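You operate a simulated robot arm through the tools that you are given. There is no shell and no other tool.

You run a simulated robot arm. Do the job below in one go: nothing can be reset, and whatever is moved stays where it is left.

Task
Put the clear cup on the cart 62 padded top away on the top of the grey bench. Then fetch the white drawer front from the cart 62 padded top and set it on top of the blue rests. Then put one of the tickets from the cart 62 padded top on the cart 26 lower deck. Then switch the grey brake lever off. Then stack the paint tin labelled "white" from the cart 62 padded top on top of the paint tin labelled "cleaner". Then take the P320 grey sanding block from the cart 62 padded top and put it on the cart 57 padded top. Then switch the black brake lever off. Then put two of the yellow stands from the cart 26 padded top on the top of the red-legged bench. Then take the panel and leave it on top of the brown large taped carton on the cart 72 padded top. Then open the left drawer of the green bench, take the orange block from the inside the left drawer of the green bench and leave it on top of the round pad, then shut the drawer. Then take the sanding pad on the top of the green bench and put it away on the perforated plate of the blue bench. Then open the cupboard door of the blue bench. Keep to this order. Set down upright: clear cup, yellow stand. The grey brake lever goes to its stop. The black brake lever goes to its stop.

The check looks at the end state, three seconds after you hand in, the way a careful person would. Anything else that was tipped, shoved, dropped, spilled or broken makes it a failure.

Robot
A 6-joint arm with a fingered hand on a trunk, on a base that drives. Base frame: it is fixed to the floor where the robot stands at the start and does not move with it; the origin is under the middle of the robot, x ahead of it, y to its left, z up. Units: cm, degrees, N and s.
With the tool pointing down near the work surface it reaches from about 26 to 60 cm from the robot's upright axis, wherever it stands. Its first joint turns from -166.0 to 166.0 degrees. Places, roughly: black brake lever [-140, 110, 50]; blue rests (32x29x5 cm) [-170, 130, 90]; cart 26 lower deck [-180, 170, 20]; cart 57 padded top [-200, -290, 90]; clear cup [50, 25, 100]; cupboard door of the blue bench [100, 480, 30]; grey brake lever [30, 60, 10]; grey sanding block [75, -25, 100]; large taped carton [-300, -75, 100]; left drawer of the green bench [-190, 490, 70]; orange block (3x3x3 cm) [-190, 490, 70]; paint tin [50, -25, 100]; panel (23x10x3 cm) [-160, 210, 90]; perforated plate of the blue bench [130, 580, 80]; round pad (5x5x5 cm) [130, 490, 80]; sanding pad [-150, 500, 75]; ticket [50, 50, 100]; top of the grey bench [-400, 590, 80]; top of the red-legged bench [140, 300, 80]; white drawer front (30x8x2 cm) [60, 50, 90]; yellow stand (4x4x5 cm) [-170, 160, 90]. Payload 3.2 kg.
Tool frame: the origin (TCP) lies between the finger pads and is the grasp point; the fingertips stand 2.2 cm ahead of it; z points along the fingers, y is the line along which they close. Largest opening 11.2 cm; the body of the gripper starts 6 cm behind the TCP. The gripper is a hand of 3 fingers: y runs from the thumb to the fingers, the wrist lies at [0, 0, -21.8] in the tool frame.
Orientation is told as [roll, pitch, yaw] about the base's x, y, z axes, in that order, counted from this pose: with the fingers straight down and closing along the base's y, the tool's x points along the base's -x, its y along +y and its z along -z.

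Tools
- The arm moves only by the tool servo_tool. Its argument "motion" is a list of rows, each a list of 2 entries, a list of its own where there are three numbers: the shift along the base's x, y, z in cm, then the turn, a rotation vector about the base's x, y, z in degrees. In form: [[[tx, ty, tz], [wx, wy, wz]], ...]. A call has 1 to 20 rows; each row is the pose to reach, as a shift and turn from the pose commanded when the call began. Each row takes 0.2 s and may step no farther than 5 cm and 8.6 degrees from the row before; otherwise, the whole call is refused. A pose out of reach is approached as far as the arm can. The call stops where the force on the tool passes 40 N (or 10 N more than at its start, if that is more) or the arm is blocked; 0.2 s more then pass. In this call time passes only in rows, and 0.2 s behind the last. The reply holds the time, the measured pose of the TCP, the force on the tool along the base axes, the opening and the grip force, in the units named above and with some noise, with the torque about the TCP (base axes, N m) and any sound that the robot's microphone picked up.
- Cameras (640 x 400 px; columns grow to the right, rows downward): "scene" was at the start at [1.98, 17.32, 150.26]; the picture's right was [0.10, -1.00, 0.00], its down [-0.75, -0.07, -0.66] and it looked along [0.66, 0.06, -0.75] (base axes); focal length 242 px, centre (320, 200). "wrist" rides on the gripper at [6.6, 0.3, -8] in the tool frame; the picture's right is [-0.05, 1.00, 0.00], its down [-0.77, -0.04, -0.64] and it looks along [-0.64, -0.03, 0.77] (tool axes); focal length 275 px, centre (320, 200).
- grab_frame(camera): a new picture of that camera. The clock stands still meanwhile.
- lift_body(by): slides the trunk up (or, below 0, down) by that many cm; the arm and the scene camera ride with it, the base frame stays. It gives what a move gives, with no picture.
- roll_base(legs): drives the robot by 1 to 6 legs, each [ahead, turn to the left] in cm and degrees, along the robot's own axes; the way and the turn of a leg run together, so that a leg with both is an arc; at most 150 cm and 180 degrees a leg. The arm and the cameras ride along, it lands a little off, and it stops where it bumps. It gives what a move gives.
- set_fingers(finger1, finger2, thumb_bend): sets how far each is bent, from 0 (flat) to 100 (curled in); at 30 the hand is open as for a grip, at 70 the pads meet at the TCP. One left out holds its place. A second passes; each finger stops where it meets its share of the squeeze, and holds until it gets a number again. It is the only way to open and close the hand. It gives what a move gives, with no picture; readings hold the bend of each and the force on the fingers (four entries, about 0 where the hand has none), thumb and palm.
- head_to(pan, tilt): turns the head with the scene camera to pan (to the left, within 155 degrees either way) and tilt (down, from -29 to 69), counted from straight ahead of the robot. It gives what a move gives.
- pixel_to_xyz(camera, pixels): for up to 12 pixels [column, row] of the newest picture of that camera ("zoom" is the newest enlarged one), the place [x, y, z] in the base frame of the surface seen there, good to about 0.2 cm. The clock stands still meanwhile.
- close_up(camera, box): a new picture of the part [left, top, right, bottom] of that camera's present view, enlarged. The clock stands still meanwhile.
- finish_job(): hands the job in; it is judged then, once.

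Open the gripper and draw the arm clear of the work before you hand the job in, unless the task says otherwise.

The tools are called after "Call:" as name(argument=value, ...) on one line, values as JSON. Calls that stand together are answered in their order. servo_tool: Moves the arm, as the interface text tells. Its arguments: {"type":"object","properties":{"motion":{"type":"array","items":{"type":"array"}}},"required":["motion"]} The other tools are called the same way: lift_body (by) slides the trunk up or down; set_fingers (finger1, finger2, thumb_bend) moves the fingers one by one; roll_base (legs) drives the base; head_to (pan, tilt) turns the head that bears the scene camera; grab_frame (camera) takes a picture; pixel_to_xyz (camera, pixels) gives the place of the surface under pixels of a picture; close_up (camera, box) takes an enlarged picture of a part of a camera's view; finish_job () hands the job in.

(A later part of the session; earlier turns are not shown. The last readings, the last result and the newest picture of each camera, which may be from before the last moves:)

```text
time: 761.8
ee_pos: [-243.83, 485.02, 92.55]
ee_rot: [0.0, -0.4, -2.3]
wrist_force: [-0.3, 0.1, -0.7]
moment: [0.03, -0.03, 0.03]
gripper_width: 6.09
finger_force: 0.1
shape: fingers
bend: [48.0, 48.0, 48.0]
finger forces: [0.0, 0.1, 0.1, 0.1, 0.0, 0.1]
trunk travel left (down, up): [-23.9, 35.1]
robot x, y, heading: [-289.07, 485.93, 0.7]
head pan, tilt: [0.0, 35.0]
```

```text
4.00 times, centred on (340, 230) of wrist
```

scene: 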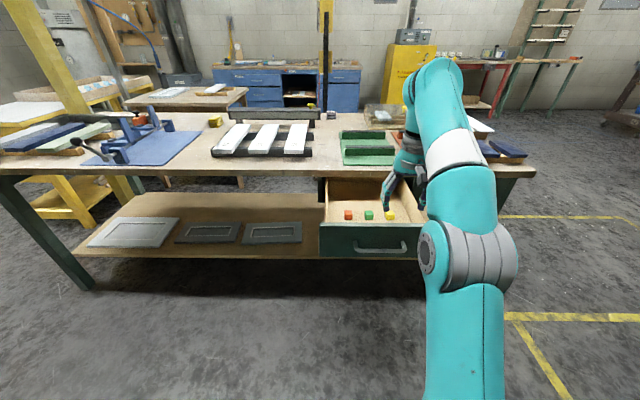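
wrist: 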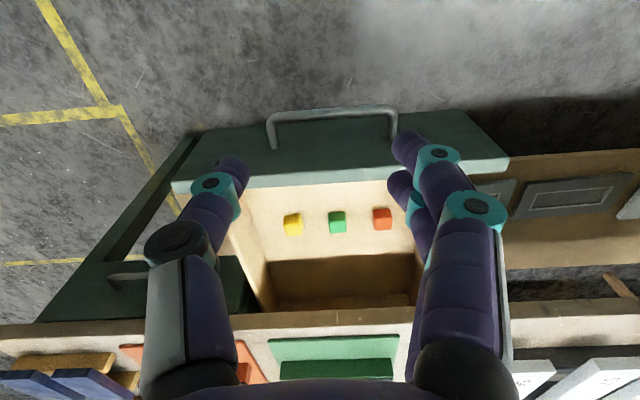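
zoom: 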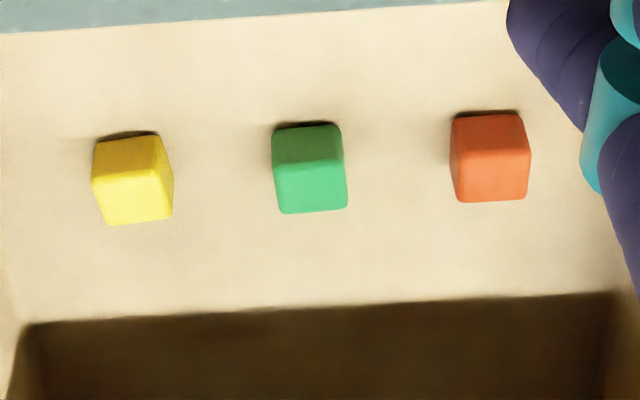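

Orange block centre ≈ (-217.8, 493.3), top z 68.65, drawer floor 66. I drive 23 cm forward with the hand above the drawer.

Call:
roll_base(legs=[[23, 0]])

Call:
grab_frame(camera="wrist")

Call:
grab_frame(camera="scene")

```text
time: 763.5
ee_pos: [-221.36, 485.25, 92.61]
ee_rot: [0.0, -0.4, -2.4]
wrist_force: [0.1, 0.2, 0.1]
moment: [0.01, -0.01, -0.01]
gripper_width: 6.08
finger_force: 0.0
shape: fingers
bend: [48.0, 48.0, 48.0]
finger forces: [0.1, 0.2, 0.0, 0.0, 0.1, 0.0]
trunk travel left (down, up): [-23.9, 35.1]
robot x, y, heading: [-266.53, 486.29, 0.3]
head pan, tilt: [0.0, 35.0]
```

```text
taken
```

wrist: 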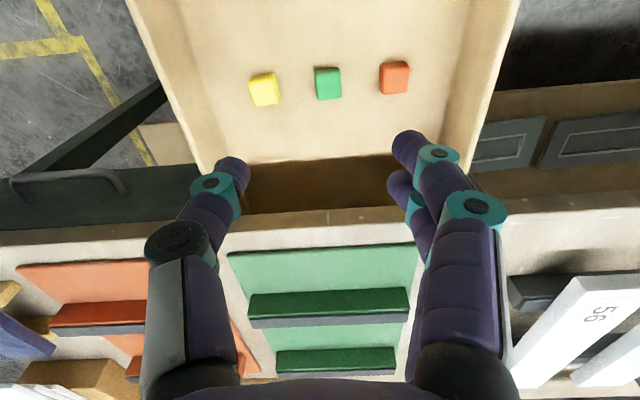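

```text
taken
```

scene: 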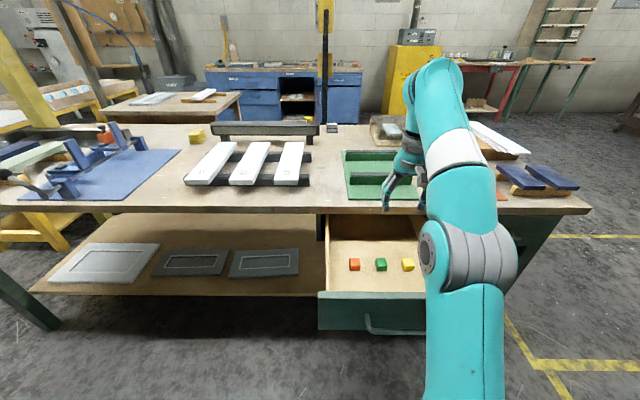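

I move over the orange block and go partway down to check alignment.

Call:
servo_tool(motion=[[[1.8, 4, -1], [0, 0, 1.2]], [[3.5, 8, -3], [0, 0, 2.4]], [[3.5, 8, -7], [0, 0, 2.4]], [[3.5, 8, -11], [0, 0, 2.4]], [[3.5, 8, -15], [0, 0, 2.4]]])

Call:
grab_frame(camera="wrist")

Call:
close_up(camera="scene", box=[310, 130, 510, 340])

```text
time: 764.7
ee_pos: [-217.95, 493.22, 77.61]
ee_rot: [0.1, -0.3, -0.2]
wrist_force: [0.3, -0.2, -0.3]
moment: [-0.02, 0.0, 0.0]
gripper_width: 6.08
finger_force: 0.0
shape: fingers
bend: [48.0, 48.0, 48.0]
finger forces: [0.0, 0.0, 0.0, 0.1, 0.1, 0.0]
trunk travel left (down, up): [-23.9, 35.1]
robot x, y, heading: [-267.05, 486.31, 0.7]
head pan, tilt: [0.0, 35.0]
```

```text
taken
```

wrist: 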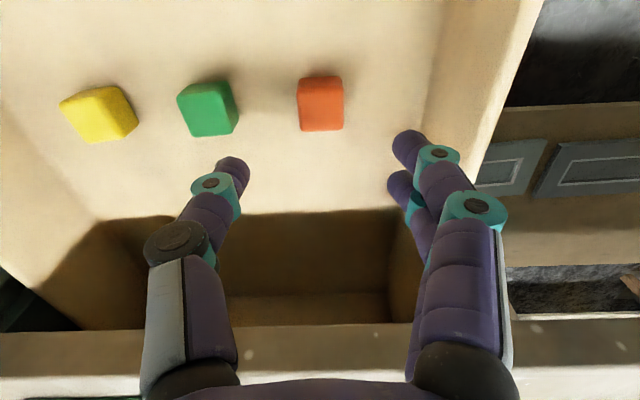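

```text
1.90 times, centred on (410, 235) of scene
```

zoom: 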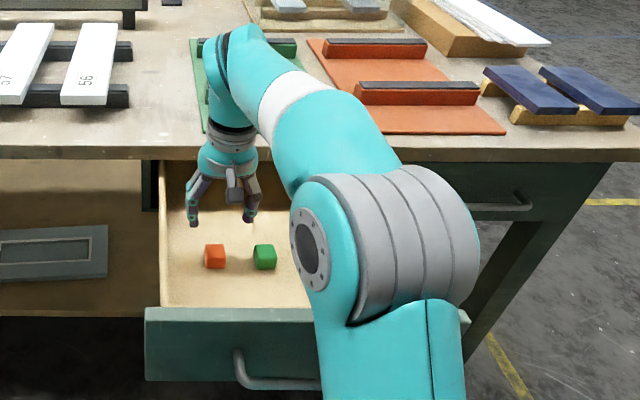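

Well aligned. I descend to the block and close.

Call:
servo_tool(motion=[[[0.1, 0.1, -4], [0, 0, 0]], [[0.1, 0.1, -7.5], [0, 0, 0]], [[0.1, 0.1, -8.8], [0, 0, 0]]])

Call:
grab_frame(camera="wrist")

Call:
set_fingers(finger1=60, finger2=60, thumb_bend=60)

```text
time: 765.5
ee_pos: [-217.68, 493.2, 68.93]
ee_rot: [0.1, -0.5, 0.0]
wrist_force: [0.4, 0.1, 5.6]
moment: [0.12, 0.05, 0.01]
gripper_width: 6.07
finger_force: 2.3
shape: fingers
bend: [48.0, 48.0, 48.0]
finger forces: [3.8, 0.8, 0.1, 0.0, 1.1, 0.0]
trunk travel left (down, up): [-23.9, 35.1]
robot x, y, heading: [-266.24, 486.46, 0.4]
head pan, tilt: [0.0, 35.0]
```

```text
taken
```

wrist: 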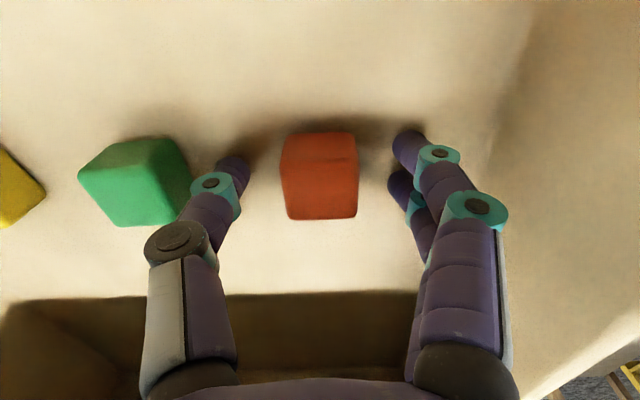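

```text
time: 766.5
ee_pos: [-217.68, 493.19, 68.76]
ee_rot: [-0.1, -0.3, 0.1]
wrist_force: [-0.1, 0.2, 0.8]
moment: [-0.01, 0.05, 0.0]
gripper_width: 2.95
finger_force: 1.1
shape: fingers
bend: [59.0, 59.0, 60.0]
finger forces: [1.4, 0.4, 0.0, 0.1, 1.2, 0.1]
trunk travel left (down, up): [-23.9, 35.1]
robot x, y, heading: [-266.54, 486.18, 0.2]
head pan, tilt: [0.0, 35.0]
```

The tips touched the drawer floor lightly. I raise 2 mm and tighten on the block, then lift.

Call:
servo_tool(motion=[[[0, 0, 0.2], [0, 0, 0]]])

Call:
set_fingers(finger1=69, finger2=69, thumb_bend=69)

Call:
servo_tool(motion=[[[0, 0, 1.5], [0, 0, 0]], [[0, 0, 5], [0, 0, 0]], [[0, 0, 9.5], [0, 0, 0]], [[-1, 0, 14], [0, 0, 0]], [[-3, 0, 18], [0, 0, 0]], [[-6, 0, 22], [0, 0, 0]]])

Call:
grab_frame(camera="wrist")

Call:
grab_frame(camera="scene")

```text
time: 766.9
ee_pos: [-217.56, 493.22, 69.11]
ee_rot: [0.0, -0.4, -0.1]
wrist_force: [-0.3, 0.2, -0.1]
moment: [-0.01, 0.01, -0.02]
gripper_width: 2.91
finger_force: 0.9
shape: fingers
bend: [59.0, 59.0, 60.0]
finger forces: [0.3, 0.3, 0.1, 0.1, 0.6, 0.0]
trunk travel left (down, up): [-23.9, 35.1]
robot x, y, heading: [-266.54, 486.28, 0.6]
head pan, tilt: [0.0, 35.0]
```

```text
time: 767.9
ee_pos: [-217.6, 493.25, 69.03]
ee_rot: [0.0, -0.4, -0.1]
wrist_force: [-0.3, 0.0, -0.7]
moment: [-0.03, -0.01, 0.01]
gripper_width: 2.59
finger_force: 9.8
shape: fingers
bend: [62.0, 62.0, 64.0]
finger forces: [4.6, 4.6, 0.0, 0.0, 9.2, 0.0]
trunk travel left (down, up): [-23.9, 35.1]
robot x, y, heading: [-266.78, 486.11, 0.4]
head pan, tilt: [0.0, 35.0]
```

```text
time: 769.3
ee_pos: [-223.61, 493.28, 90.96]
ee_rot: [0.0, -0.3, 0.1]
wrist_force: [-0.7, -0.5, -0.3]
moment: [0.0, 0.0, 0.03]
gripper_width: 2.58
finger_force: 9.0
shape: fingers
bend: [62.0, 62.0, 64.0]
finger forces: [4.5, 4.6, 0.0, 0.0, 9.2, 0.1]
trunk travel left (down, up): [-23.9, 35.1]
robot x, y, heading: [-266.52, 486.05, 0.5]
head pan, tilt: [0.0, 35.0]
```

```text
taken
```

wrist: 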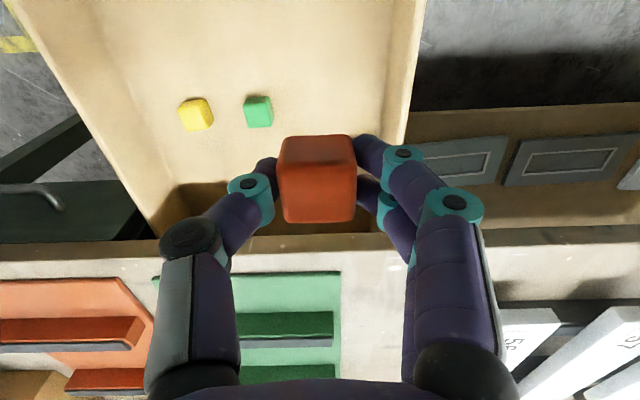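

```text
taken
```

scene: 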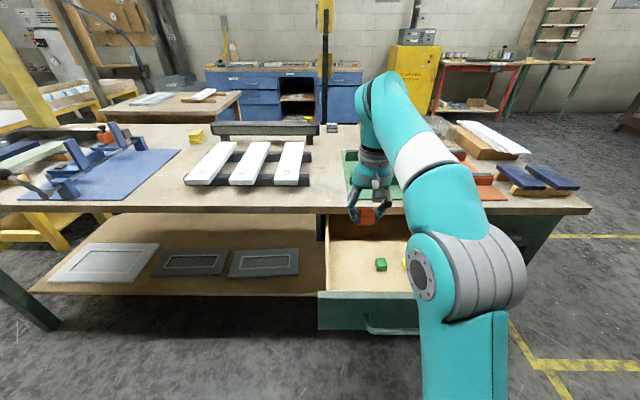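

The orange block is held. I raise the trunk, back away from the drawer and drive back through the gap toward the blue bench.

Call:
lift_body(by=25)

Call:
roll_base(legs=[[-20, 0], [0, -90], [112, 0], [0, 89], [110, 0], [105, 0]])

Call:
head_to(pan=35, tilt=25)

Call:
grab_frame(camera="scene")

```text
time: 771.9
ee_pos: [-223.66, 493.42, 116.09]
ee_rot: [0.0, -0.4, 0.0]
wrist_force: [-0.3, 0.0, 0.1]
moment: [0.0, 0.01, 0.01]
gripper_width: 2.56
finger_force: 9.1
shape: fingers
bend: [62.0, 62.0, 64.0]
finger forces: [4.6, 4.6, 0.1, 0.0, 9.2, 0.0]
trunk travel left (down, up): [-48.9, 10.1]
robot x, y, heading: [-266.96, 486.2, 0.6]
head pan, tilt: [0.0, 35.0]
```

```text
time: 796.5
ee_pos: [-24.88, 379.98, 116.05]
ee_rot: [0.0, -0.4, -0.8]
wrist_force: [-0.4, 0.2, 0.0]
moment: [-0.03, 0.02, 0.0]
gripper_width: 2.56
finger_force: 9.6
shape: fingers
bend: [62.0, 62.0, 64.0]
finger forces: [4.5, 4.6, 0.0, 0.1, 9.2, 0.0]
trunk travel left (down, up): [-48.9, 10.1]
robot x, y, heading: [-68.24, 373.54, -0.3]
head pan, tilt: [0.0, 35.0]
```

```text
time: 797.5
ee_pos: [-24.9, 379.87, 115.88]
ee_rot: [0.0, -0.4, -0.8]
wrist_force: [-0.5, -0.7, -1.3]
moment: [0.01, -0.02, 0.01]
gripper_width: 2.57
finger_force: 9.3
shape: fingers
bend: [62.0, 62.0, 64.0]
finger forces: [4.7, 4.5, 0.1, 0.1, 9.3, 0.0]
trunk travel left (down, up): [-48.9, 10.1]
robot x, y, heading: [-68.27, 373.7, -0.3]
head pan, tilt: [35.0, 25.0]
```

```text
taken
```

scene: 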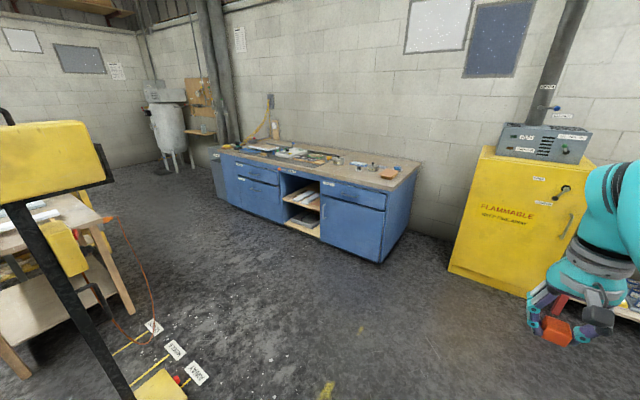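

I enlarge the blue bench's top to find the round pad and the perforated plate.

Call:
close_up(camera="scene", box=[210, 130, 430, 270])

Call:
pixel_to_xyz(camera="scene", pixels=[[386, 172], [358, 167], [375, 166], [382, 185], [420, 165], [218, 152], [380, 258], [325, 212], [290, 190], [340, 162], [300, 155]])

```text
2.86 times, centred on (320, 200) of scene
```

zoom: 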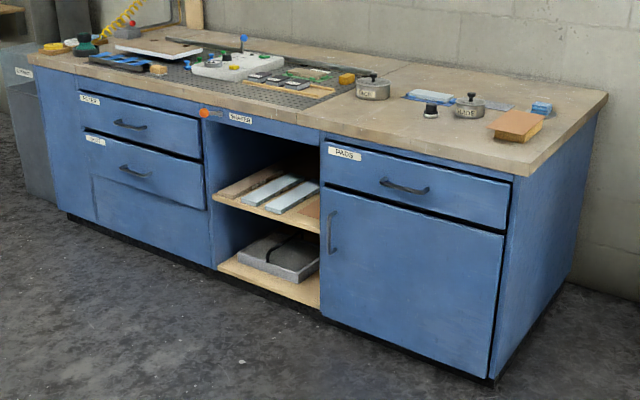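

```text
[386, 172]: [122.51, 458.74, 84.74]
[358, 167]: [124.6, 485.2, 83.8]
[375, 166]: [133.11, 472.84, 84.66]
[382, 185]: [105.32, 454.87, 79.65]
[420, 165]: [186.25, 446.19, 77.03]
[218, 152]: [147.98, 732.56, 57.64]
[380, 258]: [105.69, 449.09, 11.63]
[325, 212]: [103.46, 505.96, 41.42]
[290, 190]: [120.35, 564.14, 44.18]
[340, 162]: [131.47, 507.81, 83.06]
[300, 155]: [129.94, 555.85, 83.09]
```

I drive up to the blue bench near y≈487 and face it.

Call:
roll_base(legs=[[0, 41], [85, 0], [83, 0], [0, -41]])

Call:
head_to(pan=0, tilt=40)

Call:
grab_frame(camera="scene")

Call:
grab_frame(camera="wrist")

```text
time: 809.9
ee_pos: [104.19, 488.29, 116.05]
ee_rot: [0.0, -0.4, -1.4]
wrist_force: [0.1, -0.6, 0.8]
moment: [-0.02, -0.01, 0.0]
gripper_width: 2.56
finger_force: 9.0
shape: fingers
bend: [62.0, 62.0, 64.0]
finger forces: [4.5, 4.6, 0.1, 0.0, 9.2, 0.1]
trunk travel left (down, up): [-48.9, 10.1]
robot x, y, heading: [61.16, 482.17, -0.6]
head pan, tilt: [35.0, 25.0]
```

```text
time: 810.9
ee_pos: [104.23, 488.32, 115.98]
ee_rot: [0.0, -0.5, -1.4]
wrist_force: [0.3, -0.4, -0.1]
moment: [-0.01, 0.03, 0.03]
gripper_width: 2.56
finger_force: 9.4
shape: fingers
bend: [62.0, 62.0, 64.0]
finger forces: [4.6, 4.6, 0.0, 0.0, 9.3, 0.0]
trunk travel left (down, up): [-48.9, 10.1]
robot x, y, heading: [61.26, 482.24, -0.8]
head pan, tilt: [0.0, 40.0]
```

```text
taken
```

scene: 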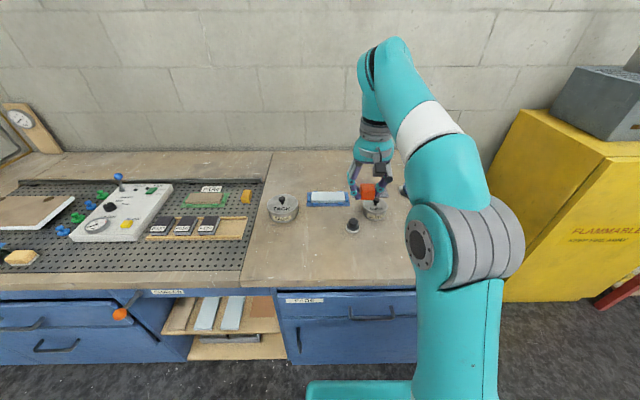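

```text
taken
```

wrist: 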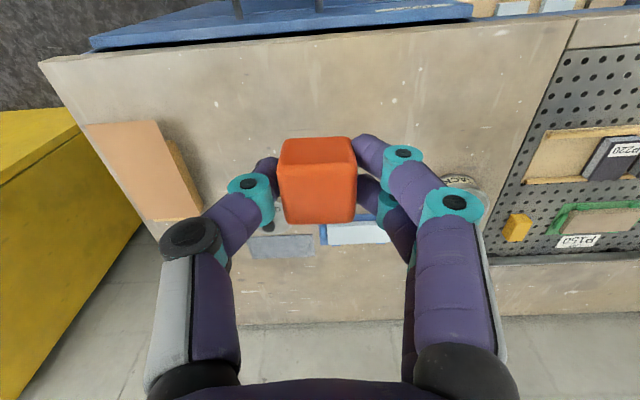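

I enlarge the bench's near area: a small round item at (352,225), two pots at (283,208) and (375,212).

Call:
close_up(camera="scene", box=[250, 170, 420, 270])

Call:
pixel_to_xyz(camera="scene", pixels=[[352, 221], [352, 229], [347, 225], [358, 225], [352, 233], [330, 235], [283, 205], [375, 210], [370, 250], [352, 217]])

```text
3.76 times, centred on (335, 220) of scene
```

zoom: 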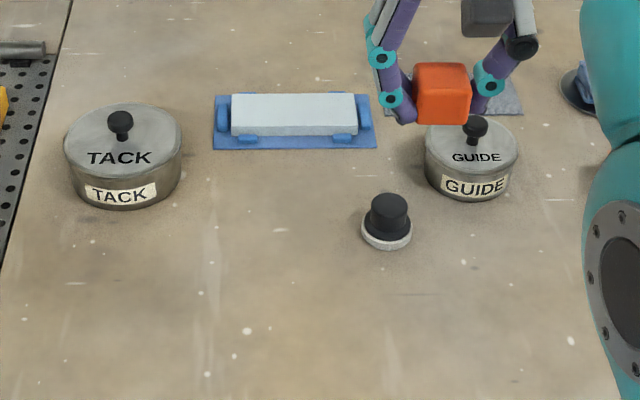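

```text
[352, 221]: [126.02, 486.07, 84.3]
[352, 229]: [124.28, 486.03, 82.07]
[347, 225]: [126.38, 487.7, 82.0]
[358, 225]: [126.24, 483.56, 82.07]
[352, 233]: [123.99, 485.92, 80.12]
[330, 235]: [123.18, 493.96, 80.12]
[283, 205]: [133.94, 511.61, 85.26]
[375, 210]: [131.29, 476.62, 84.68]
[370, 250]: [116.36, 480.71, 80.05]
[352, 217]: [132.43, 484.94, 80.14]
```

The round pad (white disc with black knob, top ≈ z 85) is at about (126.5,486). I roll 12 cm closer and view it from the wrist.

Call:
roll_base(legs=[[12, 0]])

Call:
servo_tool(motion=[[[-2, -6, -2], [0, 0, 0]], [[-2, -6, -6], [0, 0, 0]]])

Call:
grab_frame(camera="wrist")

Call:
grab_frame(camera="scene")

```text
time: 812.2
ee_pos: [116.4, 488.05, 115.99]
ee_rot: [-0.1, -0.2, -1.4]
wrist_force: [0.3, 0.5, -0.8]
moment: [-0.01, 0.0, 0.02]
gripper_width: 2.56
finger_force: 9.4
shape: fingers
bend: [62.0, 62.0, 64.0]
finger forces: [4.5, 4.7, 0.0, 0.1, 9.3, 0.0]
trunk travel left (down, up): [-48.9, 10.1]
robot x, y, heading: [72.99, 482.28, -0.7]
head pan, tilt: [0.0, 40.0]
```

```text
refused: row 1 steps farther than a row can; nothing moved
```

```text
taken
```

wrist: 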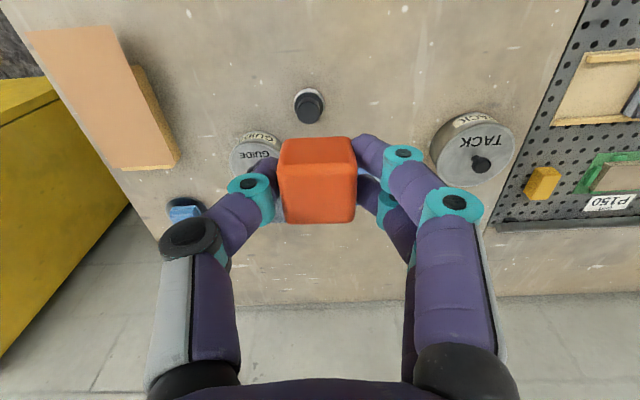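

```text
taken
```

scene: 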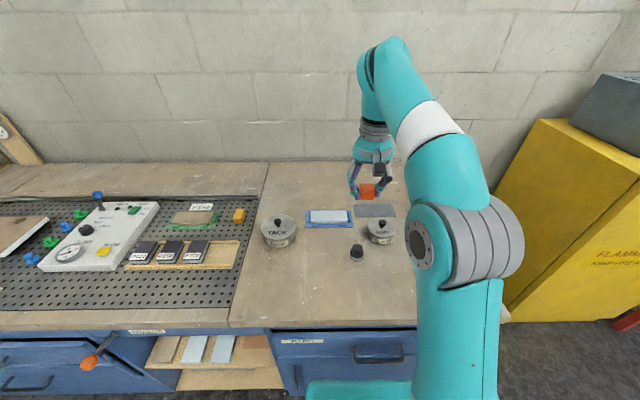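

The pad shows at (309,105) in the wrist view. I enlarge it and query its top.

Call:
close_up(camera="wrist", box=[285, 80, 335, 130])

Call:
pixel_to_xyz(camera="wrist", pixels=[[312, 112], [306, 112], [318, 112], [312, 107], [312, 117], [303, 95], [296, 103], [322, 108], [309, 90], [305, 105]])

```text
8.00 times, centred on (310, 105) of wrist
```

zoom: 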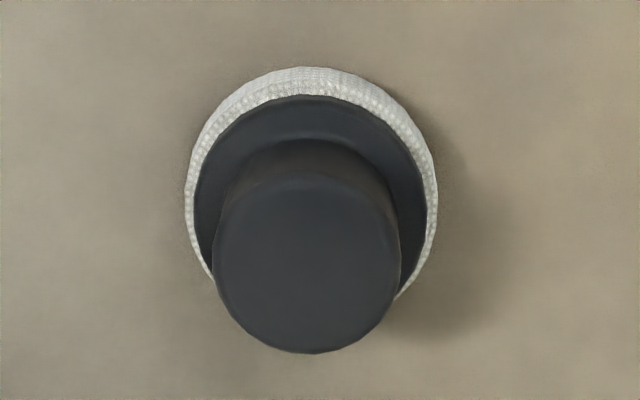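

```text
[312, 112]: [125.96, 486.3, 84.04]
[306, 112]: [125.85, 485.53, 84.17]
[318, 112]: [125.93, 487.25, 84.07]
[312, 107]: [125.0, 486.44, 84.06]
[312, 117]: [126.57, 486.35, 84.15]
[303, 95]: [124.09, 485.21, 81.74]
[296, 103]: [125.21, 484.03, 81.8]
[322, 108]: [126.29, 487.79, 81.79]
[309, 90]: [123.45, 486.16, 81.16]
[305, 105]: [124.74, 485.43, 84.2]
```

The pad's top centre is (125.95, 485.85, 84.1), diameter 3.4. I measure the block's position in the hand for exact placing.

Call:
pixel_to_xyz(camera="wrist", pixels=[[318, 142], [318, 160], [318, 180], [318, 200], [318, 218], [288, 200], [350, 200], [284, 150], [352, 150]])

```text
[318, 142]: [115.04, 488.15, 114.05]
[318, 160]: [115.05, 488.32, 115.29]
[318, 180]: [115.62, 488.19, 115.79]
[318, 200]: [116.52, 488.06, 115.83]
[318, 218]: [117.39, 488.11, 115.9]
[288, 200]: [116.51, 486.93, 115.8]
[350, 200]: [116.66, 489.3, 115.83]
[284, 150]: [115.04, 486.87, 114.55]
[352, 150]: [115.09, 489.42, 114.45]
```

The block is centred on the TCP, its bottom 2.95 cm below it. I move over the pad's centre and descend to 1 cm above.

Call:
servo_tool(motion=[[[4, -1, 0], [0, 0, 0]], [[8, -2, 0], [0, 0, 0]], [[9.5, -2.2, -3], [0, 0, 1.4]], [[9.5, -2.2, -7.5], [0, 0, 1.4]], [[9.5, -2.2, -12], [0, 0, 1.4]], [[9.5, -2.2, -16.5], [0, 0, 1.4]], [[9.5, -2.2, -21], [0, 0, 1.4]], [[9.5, -2.2, -25], [0, 0, 1.4]], [[9.5, -2.2, -27.5], [0, 0, 1.4]]])

Call:
grab_frame(camera="wrist")

Call:
close_up(camera="scene", box=[300, 190, 420, 290])

```text
time: 814.2
ee_pos: [125.91, 485.6, 88.63]
ee_rot: [0.0, -0.5, 0.1]
wrist_force: [0.4, -0.2, -0.7]
moment: [0.03, 0.01, 0.0]
gripper_width: 2.55
finger_force: 9.4
shape: fingers
bend: [62.0, 62.0, 64.0]
finger forces: [4.5, 4.5, 0.1, 0.0, 9.0, 0.0]
out of reach, approached as far as the arm can: row 2, 3
trunk travel left (down, up): [-48.9, 10.1]
robot x, y, heading: [73.33, 481.95, -0.9]
head pan, tilt: [0.0, 40.0]
```

```text
taken
```

wrist: 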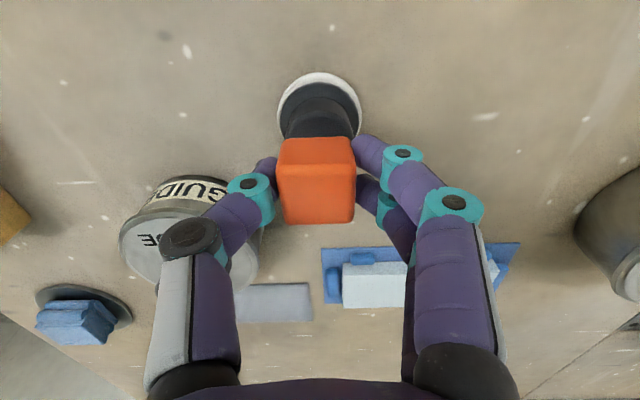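

```text
4.00 times, centred on (360, 240) of scene
```

zoom: 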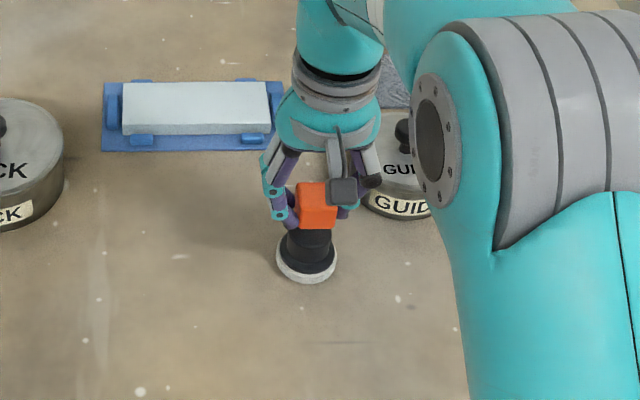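

Aligned within 2 mm. I shift +0.2 cm in y and lower gently to contact.

Call:
servo_tool(motion=[[[0, 0.2, -0.5], [0, 0, 0]], [[0, 0.2, -1], [0, 0, 0]], [[0, 0.2, -1.3], [0, 0, 0]]])

Call:
servo_tool(motion=[[[0, 0, -0.12], [0, 0, 0]], [[0, 0, -0.25], [0, 0, 0]]])

```text
time: 815.0
ee_pos: [125.99, 485.98, 87.37]
ee_rot: [0.0, -0.5, 0.1]
wrist_force: [0.8, 0.6, -0.1]
moment: [0.02, 0.0, -0.01]
gripper_width: 2.53
finger_force: 9.0
shape: fingers
bend: [62.0, 62.0, 64.0]
finger forces: [4.4, 4.6, 0.0, 0.1, 9.1, 0.0]
trunk travel left (down, up): [-48.9, 10.1]
robot x, y, heading: [73.22, 481.8, -0.8]
head pan, tilt: [0.0, 40.0]
```

```text
time: 815.6
ee_pos: [126.07, 485.99, 86.94]
ee_rot: [0.0, -0.4, 0.1]
wrist_force: [-0.1, 0.1, 0.5]
moment: [0.01, 0.04, 0.01]
gripper_width: 2.53
finger_force: 8.5
shape: fingers
bend: [62.0, 62.0, 64.0]
finger forces: [4.4, 4.5, 0.1, 0.1, 8.9, 0.1]
trunk travel left (down, up): [-48.9, 10.1]
robot x, y, heading: [73.63, 481.96, -0.7]
head pan, tilt: [0.0, 40.0]
```

Call:
servo_tool(motion=[[[0, 0, -0.1], [0, 0, 0]]])

Call:
close_up(camera="scene", box=[340, 225, 390, 265])

```text
time: 816.0
ee_pos: [125.83, 485.91, 86.82]
ee_rot: [0.1, -0.4, 0.1]
wrist_force: [-0.1, 0.0, -0.1]
moment: [-0.02, 0.01, 0.0]
gripper_width: 2.55
finger_force: 9.0
shape: fingers
bend: [62.0, 62.0, 64.0]
finger forces: [4.6, 4.5, 0.0, 0.1, 9.1, 0.0]
trunk travel left (down, up): [-48.9, 10.1]
robot x, y, heading: [73.11, 481.84, -0.9]
head pan, tilt: [0.0, 40.0]
```

```text
10.00 times, centred on (365, 245) of scene
```

zoom: 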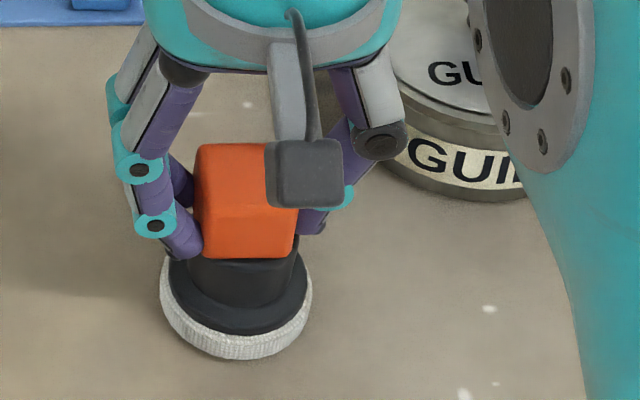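

Nearly touching. I lower 1–2 mm more to feel contact.

Call:
servo_tool(motion=[[[0, 0, -0.1], [0, 0, 0]], [[0, 0, -0.15], [0, 0, 0]]])

```text
time: 816.6
ee_pos: [125.75, 486.05, 86.81]
ee_rot: [0.0, -0.5, 0.2]
wrist_force: [-0.4, -0.6, 2.9]
moment: [0.01, 0.0, -0.01]
gripper_width: 2.49
finger_force: 9.3
shape: fingers
bend: [63.0, 63.0, 64.0]
finger forces: [4.8, 4.7, 0.0, 0.0, 9.8, 0.1]
trunk travel left (down, up): [-48.9, 10.1]
robot x, y, heading: [73.14, 482.07, -1.0]
head pan, tilt: [0.0, 40.0]
```

Contact (2.9 N). I open a little on both sides and check the block stays.

Call:
set_fingers(finger1=58, finger2=58, thumb_bend=59)

Call:
set_fingers(finger1=53, finger2=53, thumb_bend=53)

Call:
grab_frame(camera="wrist")

Call:
close_up(camera="scene", box=[340, 225, 390, 265])

```text
time: 817.6
ee_pos: [125.9, 485.9, 86.67]
ee_rot: [0.0, -0.4, 0.1]
wrist_force: [0.3, 0.2, 1.7]
moment: [-0.06, 0.01, -0.04]
gripper_width: 3.2
finger_force: 0.8
shape: fingers
bend: [57.0, 57.0, 59.0]
finger forces: [0.1, 0.0, 0.0, 0.0, 1.4, 0.0]
trunk travel left (down, up): [-48.9, 10.1]
robot x, y, heading: [73.58, 481.56, -1.0]
head pan, tilt: [0.0, 40.0]
```

```text
time: 818.6
ee_pos: [126.0, 486.03, 86.77]
ee_rot: [0.0, -0.3, 0.1]
wrist_force: [-0.1, -0.4, -0.1]
moment: [0.0, 0.03, 0.03]
gripper_width: 4.61
finger_force: 0.1
shape: fingers
bend: [53.0, 53.0, 53.0]
finger forces: [0.0, 0.0, 0.0, 0.0, 0.0, 0.1]
trunk travel left (down, up): [-48.9, 10.1]
robot x, y, heading: [73.19, 481.81, -1.1]
head pan, tilt: [0.0, 40.0]
```

```text
taken
```

wrist: 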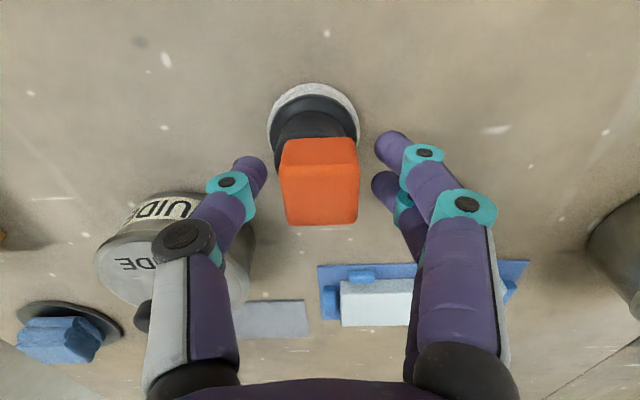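

```text
10.00 times, centred on (365, 245) of scene
```

zoom: 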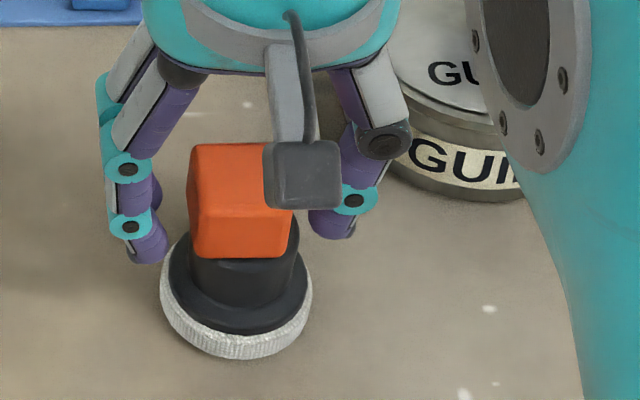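

The block sits on the pad. I raise the hand straight up and verify.

Call:
servo_tool(motion=[[[0, 0, 1], [0, 0, 0]], [[0, 0, 3], [0, 0, 0]], [[0, 0, 6], [0, 0, 0]], [[0, 0, 10], [0, 0, 0]], [[-2, 0, 14], [0, 0, 0]], [[-5, 0, 17], [0, 0, 0]], [[-9, 0, 20], [0, 0, 0]]])

Call:
grab_frame(camera="wrist")

Call:
close_up(camera="scene", box=[320, 210, 410, 280])

```text
time: 820.2
ee_pos: [116.76, 486.02, 106.71]
ee_rot: [-0.1, -0.5, 0.0]
wrist_force: [1.1, 0.3, -0.4]
moment: [0.01, 0.04, 0.04]
gripper_width: 4.6
finger_force: 0.1
shape: fingers
bend: [53.0, 53.0, 53.0]
finger forces: [0.1, 0.0, 0.0, 0.0, 0.0, 0.0]
trunk travel left (down, up): [-48.9, 10.1]
robot x, y, heading: [73.24, 481.88, -1.0]
head pan, tilt: [0.0, 40.0]
```

```text
taken
```

wrist: 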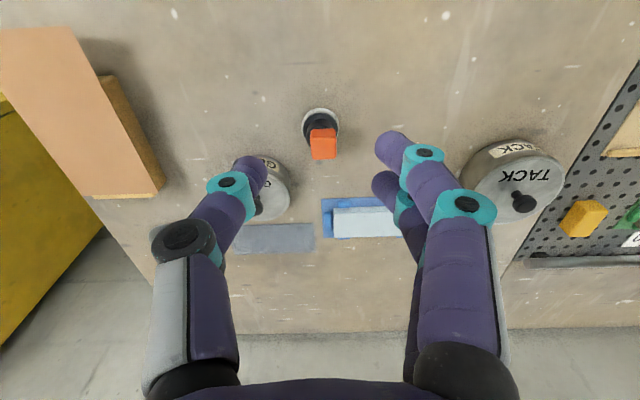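

```text
5.71 times, centred on (365, 245) of scene
```

zoom: 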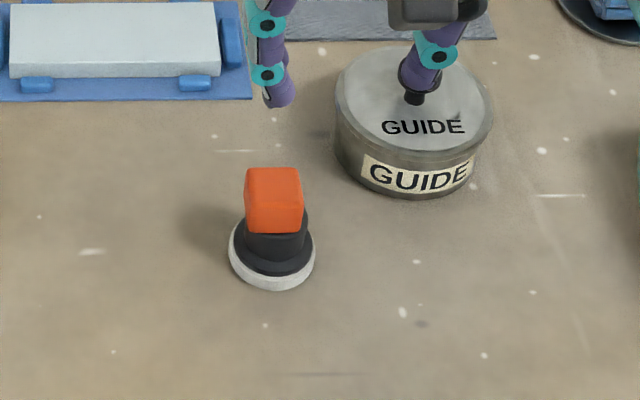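

The orange block rests on the round pad. Now back to shut the drawer: I reverse toward the gap.

Call:
roll_base(legs=[[-14, 0], [0, 41], [-84, 0], [-84, 0], [0, -41]])

Call:
head_to(pan=150, tilt=25)

Call:
grab_frame(camera="scene")

```text
time: 833.4
ee_pos: [-23.7, 377.54, 106.74]
ee_rot: [-0.1, -0.4, 1.1]
wrist_force: [0.1, -0.7, 0.1]
moment: [0.01, 0.0, -0.01]
gripper_width: 4.61
finger_force: 0.1
shape: fingers
bend: [53.0, 53.0, 53.0]
finger forces: [0.0, 0.1, 0.0, 0.1, 0.1, 0.0]
trunk travel left (down, up): [-48.9, 10.1]
robot x, y, heading: [-67.1, 372.4, 0.3]
head pan, tilt: [0.0, 40.0]
```

```text
time: 835.8
ee_pos: [-23.77, 377.56, 106.7]
ee_rot: [0.0, -0.3, 1.1]
wrist_force: [0.7, -0.1, -0.4]
moment: [0.01, -0.02, 0.0]
gripper_width: 4.59
finger_force: 0.0
shape: fingers
bend: [53.0, 53.0, 53.0]
finger forces: [0.1, 0.0, 0.1, 0.0, 0.0, 0.0]
trunk travel left (down, up): [-48.9, 10.1]
robot x, y, heading: [-67.39, 372.55, 0.2]
head pan, tilt: [150.0, 25.0]
```

```text
taken
```

scene: 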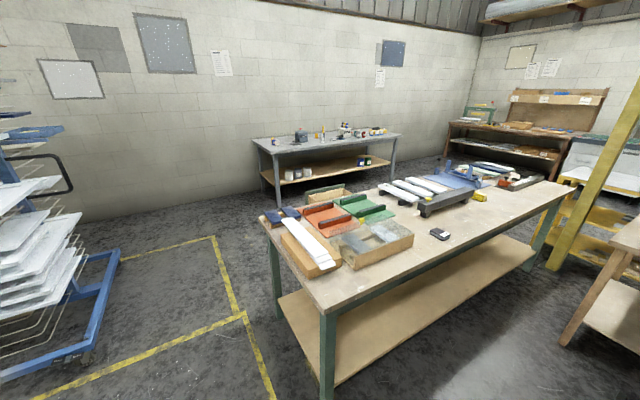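

Heading 0.2° and lined up with the gap. I reverse through it, then turn and drive to the drawer.

Call:
roll_base(legs=[[-110, 0], [-107, 0], [0, 90], [112, 0], [0, -90]])

Call:
lift_body(by=-25)

Call:
head_to(pan=0, tilt=35)

Call:
grab_frame(camera="scene")

```text
time: 859.5
ee_pos: [-238.7, 489.21, 106.78]
ee_rot: [0.0, -0.4, -1.0]
wrist_force: [0.5, -0.2, 0.2]
moment: [-0.04, 0.04, -0.03]
gripper_width: 4.58
finger_force: 0.0
shape: fingers
bend: [53.0, 53.0, 53.0]
finger forces: [0.1, 0.1, 0.1, 0.0, 0.0, 0.1]
trunk travel left (down, up): [-48.9, 10.1]
robot x, y, heading: [-282.77, 486.1, -1.6]
head pan, tilt: [150.0, 25.0]
```

```text
time: 862.1
ee_pos: [-238.74, 489.25, 81.8]
ee_rot: [-0.1, -0.3, -0.9]
wrist_force: [0.1, -0.7, 0.7]
moment: [0.0, 0.0, 0.02]
gripper_width: 4.63
finger_force: 0.1
shape: fingers
bend: [53.0, 53.0, 53.0]
finger forces: [0.1, 0.1, 0.0, 0.0, 0.1, 0.0]
trunk travel left (down, up): [-23.9, 35.1]
robot x, y, heading: [-282.46, 486.26, -1.9]
head pan, tilt: [150.0, 25.0]
```

```text
time: 864.4
ee_pos: [-238.68, 489.26, 81.67]
ee_rot: [-0.1, -0.5, -0.9]
wrist_force: [0.7, 0.7, 0.0]
moment: [-0.01, 0.0, -0.04]
gripper_width: 4.6
finger_force: 0.1
shape: fingers
bend: [53.0, 53.0, 53.0]
finger forces: [0.1, 0.0, 0.1, 0.0, 0.1, 0.0]
trunk travel left (down, up): [-23.9, 35.1]
robot x, y, heading: [-282.59, 486.09, -1.6]
head pan, tilt: [0.0, 35.0]
```

```text
taken
```

scene: 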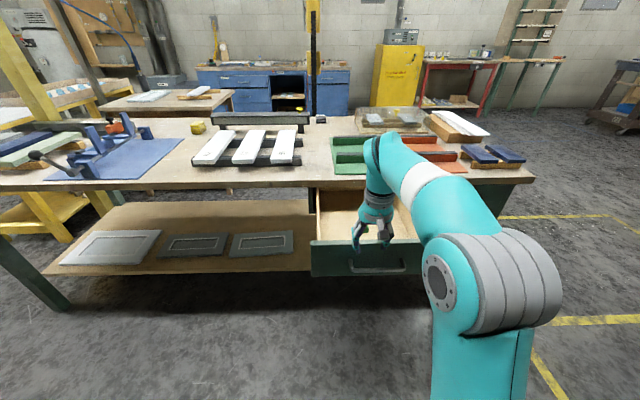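

The drawer stands open below the hand. I back off 9 cm, pitch the closed fist 25° forward and lower it in front of the handle.

Call:
roll_base(legs=[[-9, 0]])

Call:
set_fingers(finger1=71, finger2=71, thumb_bend=71)

Call:
servo_tool(motion=[[[-1, -1, 0], [0, -8, 0]], [[-1, -2, -2], [0, -16, 0]], [[-1, -3.4, -5], [0, -24, 0]], [[-1, -3.4, -9], [0, -25, 0]], [[-1, -3.4, -11], [0, -25, 0]]])

Call:
grab_frame(camera="scene")

Call:
grab_frame(camera="wrist")

```text
time: 865.5
ee_pos: [-247.55, 489.45, 81.66]
ee_rot: [0.0, -0.5, -0.8]
wrist_force: [0.7, 0.0, 0.2]
moment: [0.0, -0.01, -0.03]
gripper_width: 4.61
finger_force: 0.0
shape: fingers
bend: [53.0, 53.0, 53.0]
finger forces: [0.0, 0.0, 0.0, 0.0, 0.0, 0.0]
trunk travel left (down, up): [-23.9, 35.1]
robot x, y, heading: [-291.2, 486.17, -1.7]
head pan, tilt: [0.0, 35.0]
```

```text
time: 866.5
ee_pos: [-247.62, 489.6, 81.75]
ee_rot: [0.1, -0.3, -0.9]
wrist_force: [0.2, 0.3, 0.1]
moment: [-0.03, 0.02, -0.03]
gripper_width: 0.02
finger_force: 0.0
shape: fingers
bend: [71.0, 71.0, 71.0]
finger forces: [0.0, 0.0, 0.1, 0.0, 0.0, 0.0]
trunk travel left (down, up): [-23.9, 35.1]
robot x, y, heading: [-291.2, 486.62, -1.7]
head pan, tilt: [0.0, 35.0]
```

```text
time: 867.7
ee_pos: [-248.6, 486.02, 70.67]
ee_rot: [0.4, -25.3, -1.2]
wrist_force: [0.1, -0.4, 1.1]
moment: [0.02, -0.01, -0.04]
gripper_width: 0.04
finger_force: 0.1
shape: fingers
bend: [71.0, 71.0, 71.0]
finger forces: [0.0, 0.0, 0.0, 0.0, 0.0, 0.0]
trunk travel left (down, up): [-23.9, 35.1]
robot x, y, heading: [-291.12, 486.36, -2.1]
head pan, tilt: [0.0, 35.0]
```

```text
taken
```

scene: 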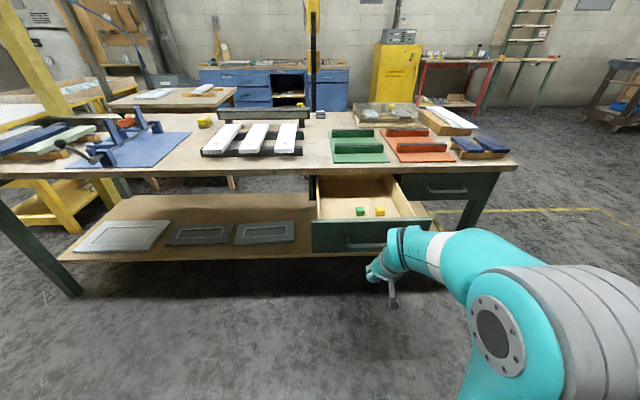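

```text
taken
```

wrist: 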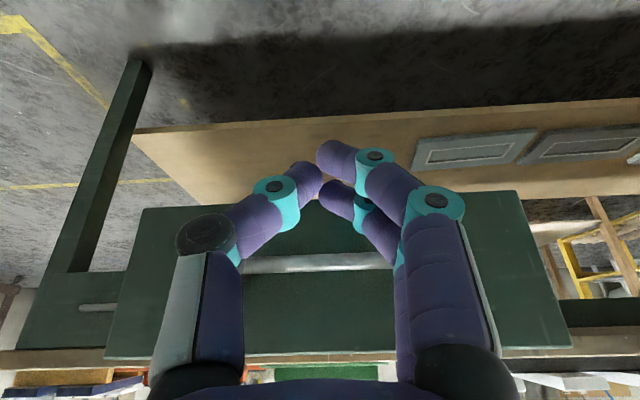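

The fist is in front of the handle (245–395, 262). I push by driving forward in steps.

Call:
roll_base(legs=[[22, 0]])

Call:
grab_frame(camera="wrist")

Call:
grab_frame(camera="scene")

```text
time: 869.4
ee_pos: [-226.68, 485.32, 70.6]
ee_rot: [0.5, -25.5, -1.1]
wrist_force: [0.4, -0.5, -0.9]
moment: [0.0, 0.0, -0.02]
gripper_width: 0.02
finger_force: 0.1
shape: fingers
bend: [71.0, 71.0, 71.0]
finger forces: [0.0, 0.1, 0.0, 0.0, 0.1, 0.0]
trunk travel left (down, up): [-23.9, 35.1]
robot x, y, heading: [-269.44, 485.54, -1.5]
head pan, tilt: [0.0, 35.0]
```

```text
taken
```

wrist: 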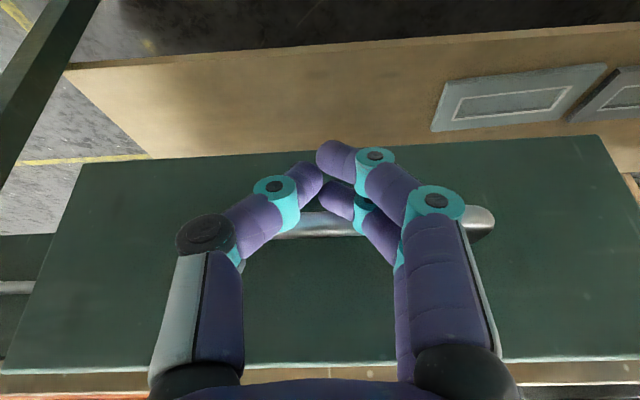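

```text
taken
```

scene: 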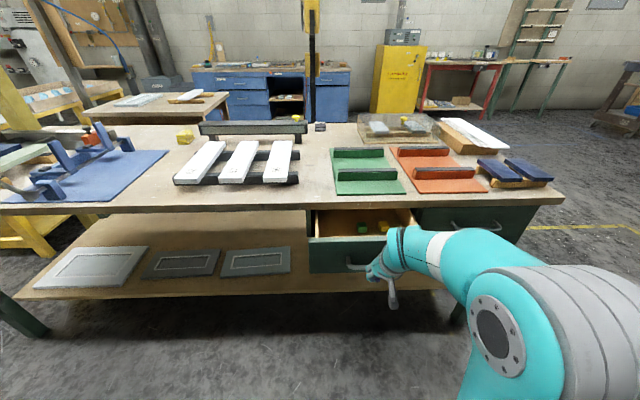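

The drawer moves in. I continue 10 cm.

Call:
roll_base(legs=[[10, 0]])

Call:
close_up(camera="scene", box=[290, 190, 450, 300])

Call:
pixel_to_xyz(camera="zoom", pixels=[[60, 130], [60, 100], [200, 130], [100, 150], [150, 120], [500, 110]])

```text
time: 870.5
ee_pos: [-216.94, 484.92, 70.65]
ee_rot: [0.4, -25.4, -1.1]
wrist_force: [0.8, 0.2, -0.3]
moment: [0.0, -0.02, -0.01]
gripper_width: 0.01
finger_force: 0.2
shape: fingers
bend: [71.0, 71.0, 71.0]
finger forces: [0.0, 0.1, 0.1, 0.0, 0.0, 0.0]
trunk travel left (down, up): [-23.9, 35.1]
robot x, y, heading: [-259.63, 485.2, -2.0]
head pan, tilt: [0.0, 35.0]
```

```text
3.64 times, centred on (370, 245) of scene
```

zoom: 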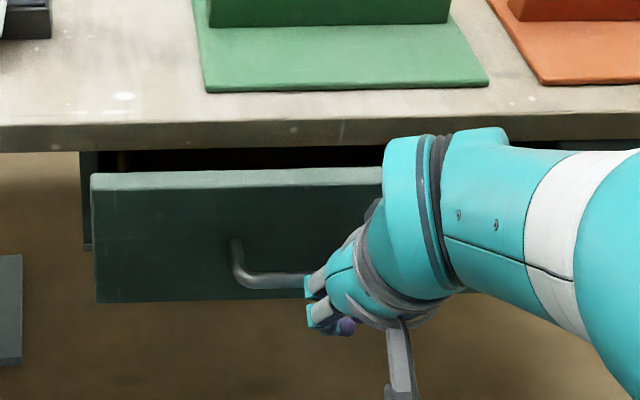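

```text
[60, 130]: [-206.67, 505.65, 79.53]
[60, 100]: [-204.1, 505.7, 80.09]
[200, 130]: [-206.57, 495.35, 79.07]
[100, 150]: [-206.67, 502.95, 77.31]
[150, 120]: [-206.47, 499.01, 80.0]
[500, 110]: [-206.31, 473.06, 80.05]
```

I query the drawer face to see how far it is still open.

Call:
pixel_to_xyz(camera="zoom", pixels=[[150, 230], [200, 280], [270, 278], [150, 185], [450, 140]])

```text
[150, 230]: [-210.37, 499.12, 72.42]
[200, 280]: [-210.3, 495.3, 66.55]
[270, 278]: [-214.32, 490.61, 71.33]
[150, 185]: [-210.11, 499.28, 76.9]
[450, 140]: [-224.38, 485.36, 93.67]
```

3.8 cm remain. I push the rest with the arm in small steps.

Call:
servo_tool(motion=[[[1, 0, 0], [0, 0, 0]], [[2, 0, 0], [0, 0, 0]], [[3, 0, 0], [0, 0, 0]], [[3.7, 0, 0], [0, 0, 0]], [[4.1, 0, 0], [0, 0, 0]]])

Call:
close_up(camera="scene", box=[290, 190, 450, 300])

Call:
pixel_to_xyz(camera="zoom", pixels=[[150, 220], [200, 260], [120, 180], [150, 120]])

```text
time: 871.8
ee_pos: [-212.7, 484.92, 70.73]
ee_rot: [0.4, -25.4, -1.2]
wrist_force: [-0.8, 0.2, 0.3]
moment: [0.0, -0.03, 0.01]
gripper_width: 0.02
finger_force: 0.0
shape: fingers
bend: [71.0, 71.0, 71.0]
finger forces: [0.1, 0.1, 0.0, 0.0, 0.1, 0.0]
trunk travel left (down, up): [-23.9, 35.1]
robot x, y, heading: [-259.54, 484.93, -2.0]
head pan, tilt: [0.0, 35.0]
```

```text
3.64 times, centred on (370, 245) of scene
```

zoom: 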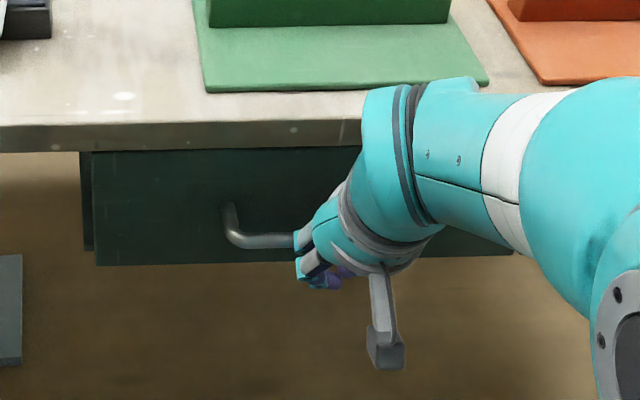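

```text
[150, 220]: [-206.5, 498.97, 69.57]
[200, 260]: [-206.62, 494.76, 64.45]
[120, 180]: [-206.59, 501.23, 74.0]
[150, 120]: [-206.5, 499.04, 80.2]
```

The face is back at x=-206.55 (as when closed). I give one tiny extra push to make sure, then withdraw.

Call:
servo_tool(motion=[[[0.3, 0, 0], [0, 0, 0]], [[0.5, 0, 0], [0, 0, 0]]])

Call:
servo_tool(motion=[[[-3, 0, 0], [0, 0, 0]], [[-7, 0, 0], [0, 0, 0]], [[-11, 0, 0], [0, 0, 0]]])

Call:
grab_frame(camera="scene")

Call:
pixel_to_xyz(camera="scene", pixels=[[330, 250], [345, 255], [318, 240]])

```text
time: 872.4
ee_pos: [-212.48, 485.14, 70.52]
ee_rot: [0.4, -25.3, -1.2]
wrist_force: [-14.5, 0.9, -1.4]
moment: [-0.01, -0.01, 0.29]
gripper_width: 0.03
finger_force: 7.8
shape: fingers
bend: [71.0, 71.0, 71.0]
finger forces: [0.0, 14.7, 0.1, 0.0, 0.0, 0.0]
trunk travel left (down, up): [-23.9, 35.1]
robot x, y, heading: [-259.63, 485.43, -2.0]
head pan, tilt: [0.0, 35.0]
```

```text
time: 873.1
ee_pos: [-223.24, 485.13, 70.61]
ee_rot: [0.4, -25.5, -1.2]
wrist_force: [0.1, -0.4, -0.1]
moment: [0.0, 0.01, 0.0]
gripper_width: 0.01
finger_force: 0.1
shape: fingers
bend: [71.0, 71.0, 71.0]
finger forces: [0.1, 0.1, 0.1, 0.1, 0.1, 0.1]
trunk travel left (down, up): [-23.9, 35.1]
robot x, y, heading: [-259.83, 485.24, -1.9]
head pan, tilt: [0.0, 35.0]
```

```text
taken
```

scene: 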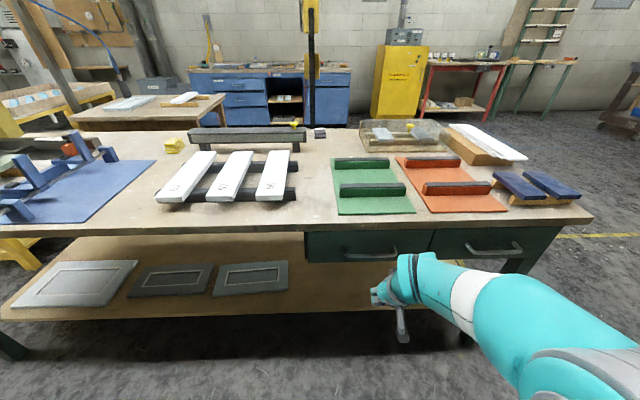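

```text
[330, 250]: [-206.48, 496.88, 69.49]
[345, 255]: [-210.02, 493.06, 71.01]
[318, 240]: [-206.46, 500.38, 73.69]
```

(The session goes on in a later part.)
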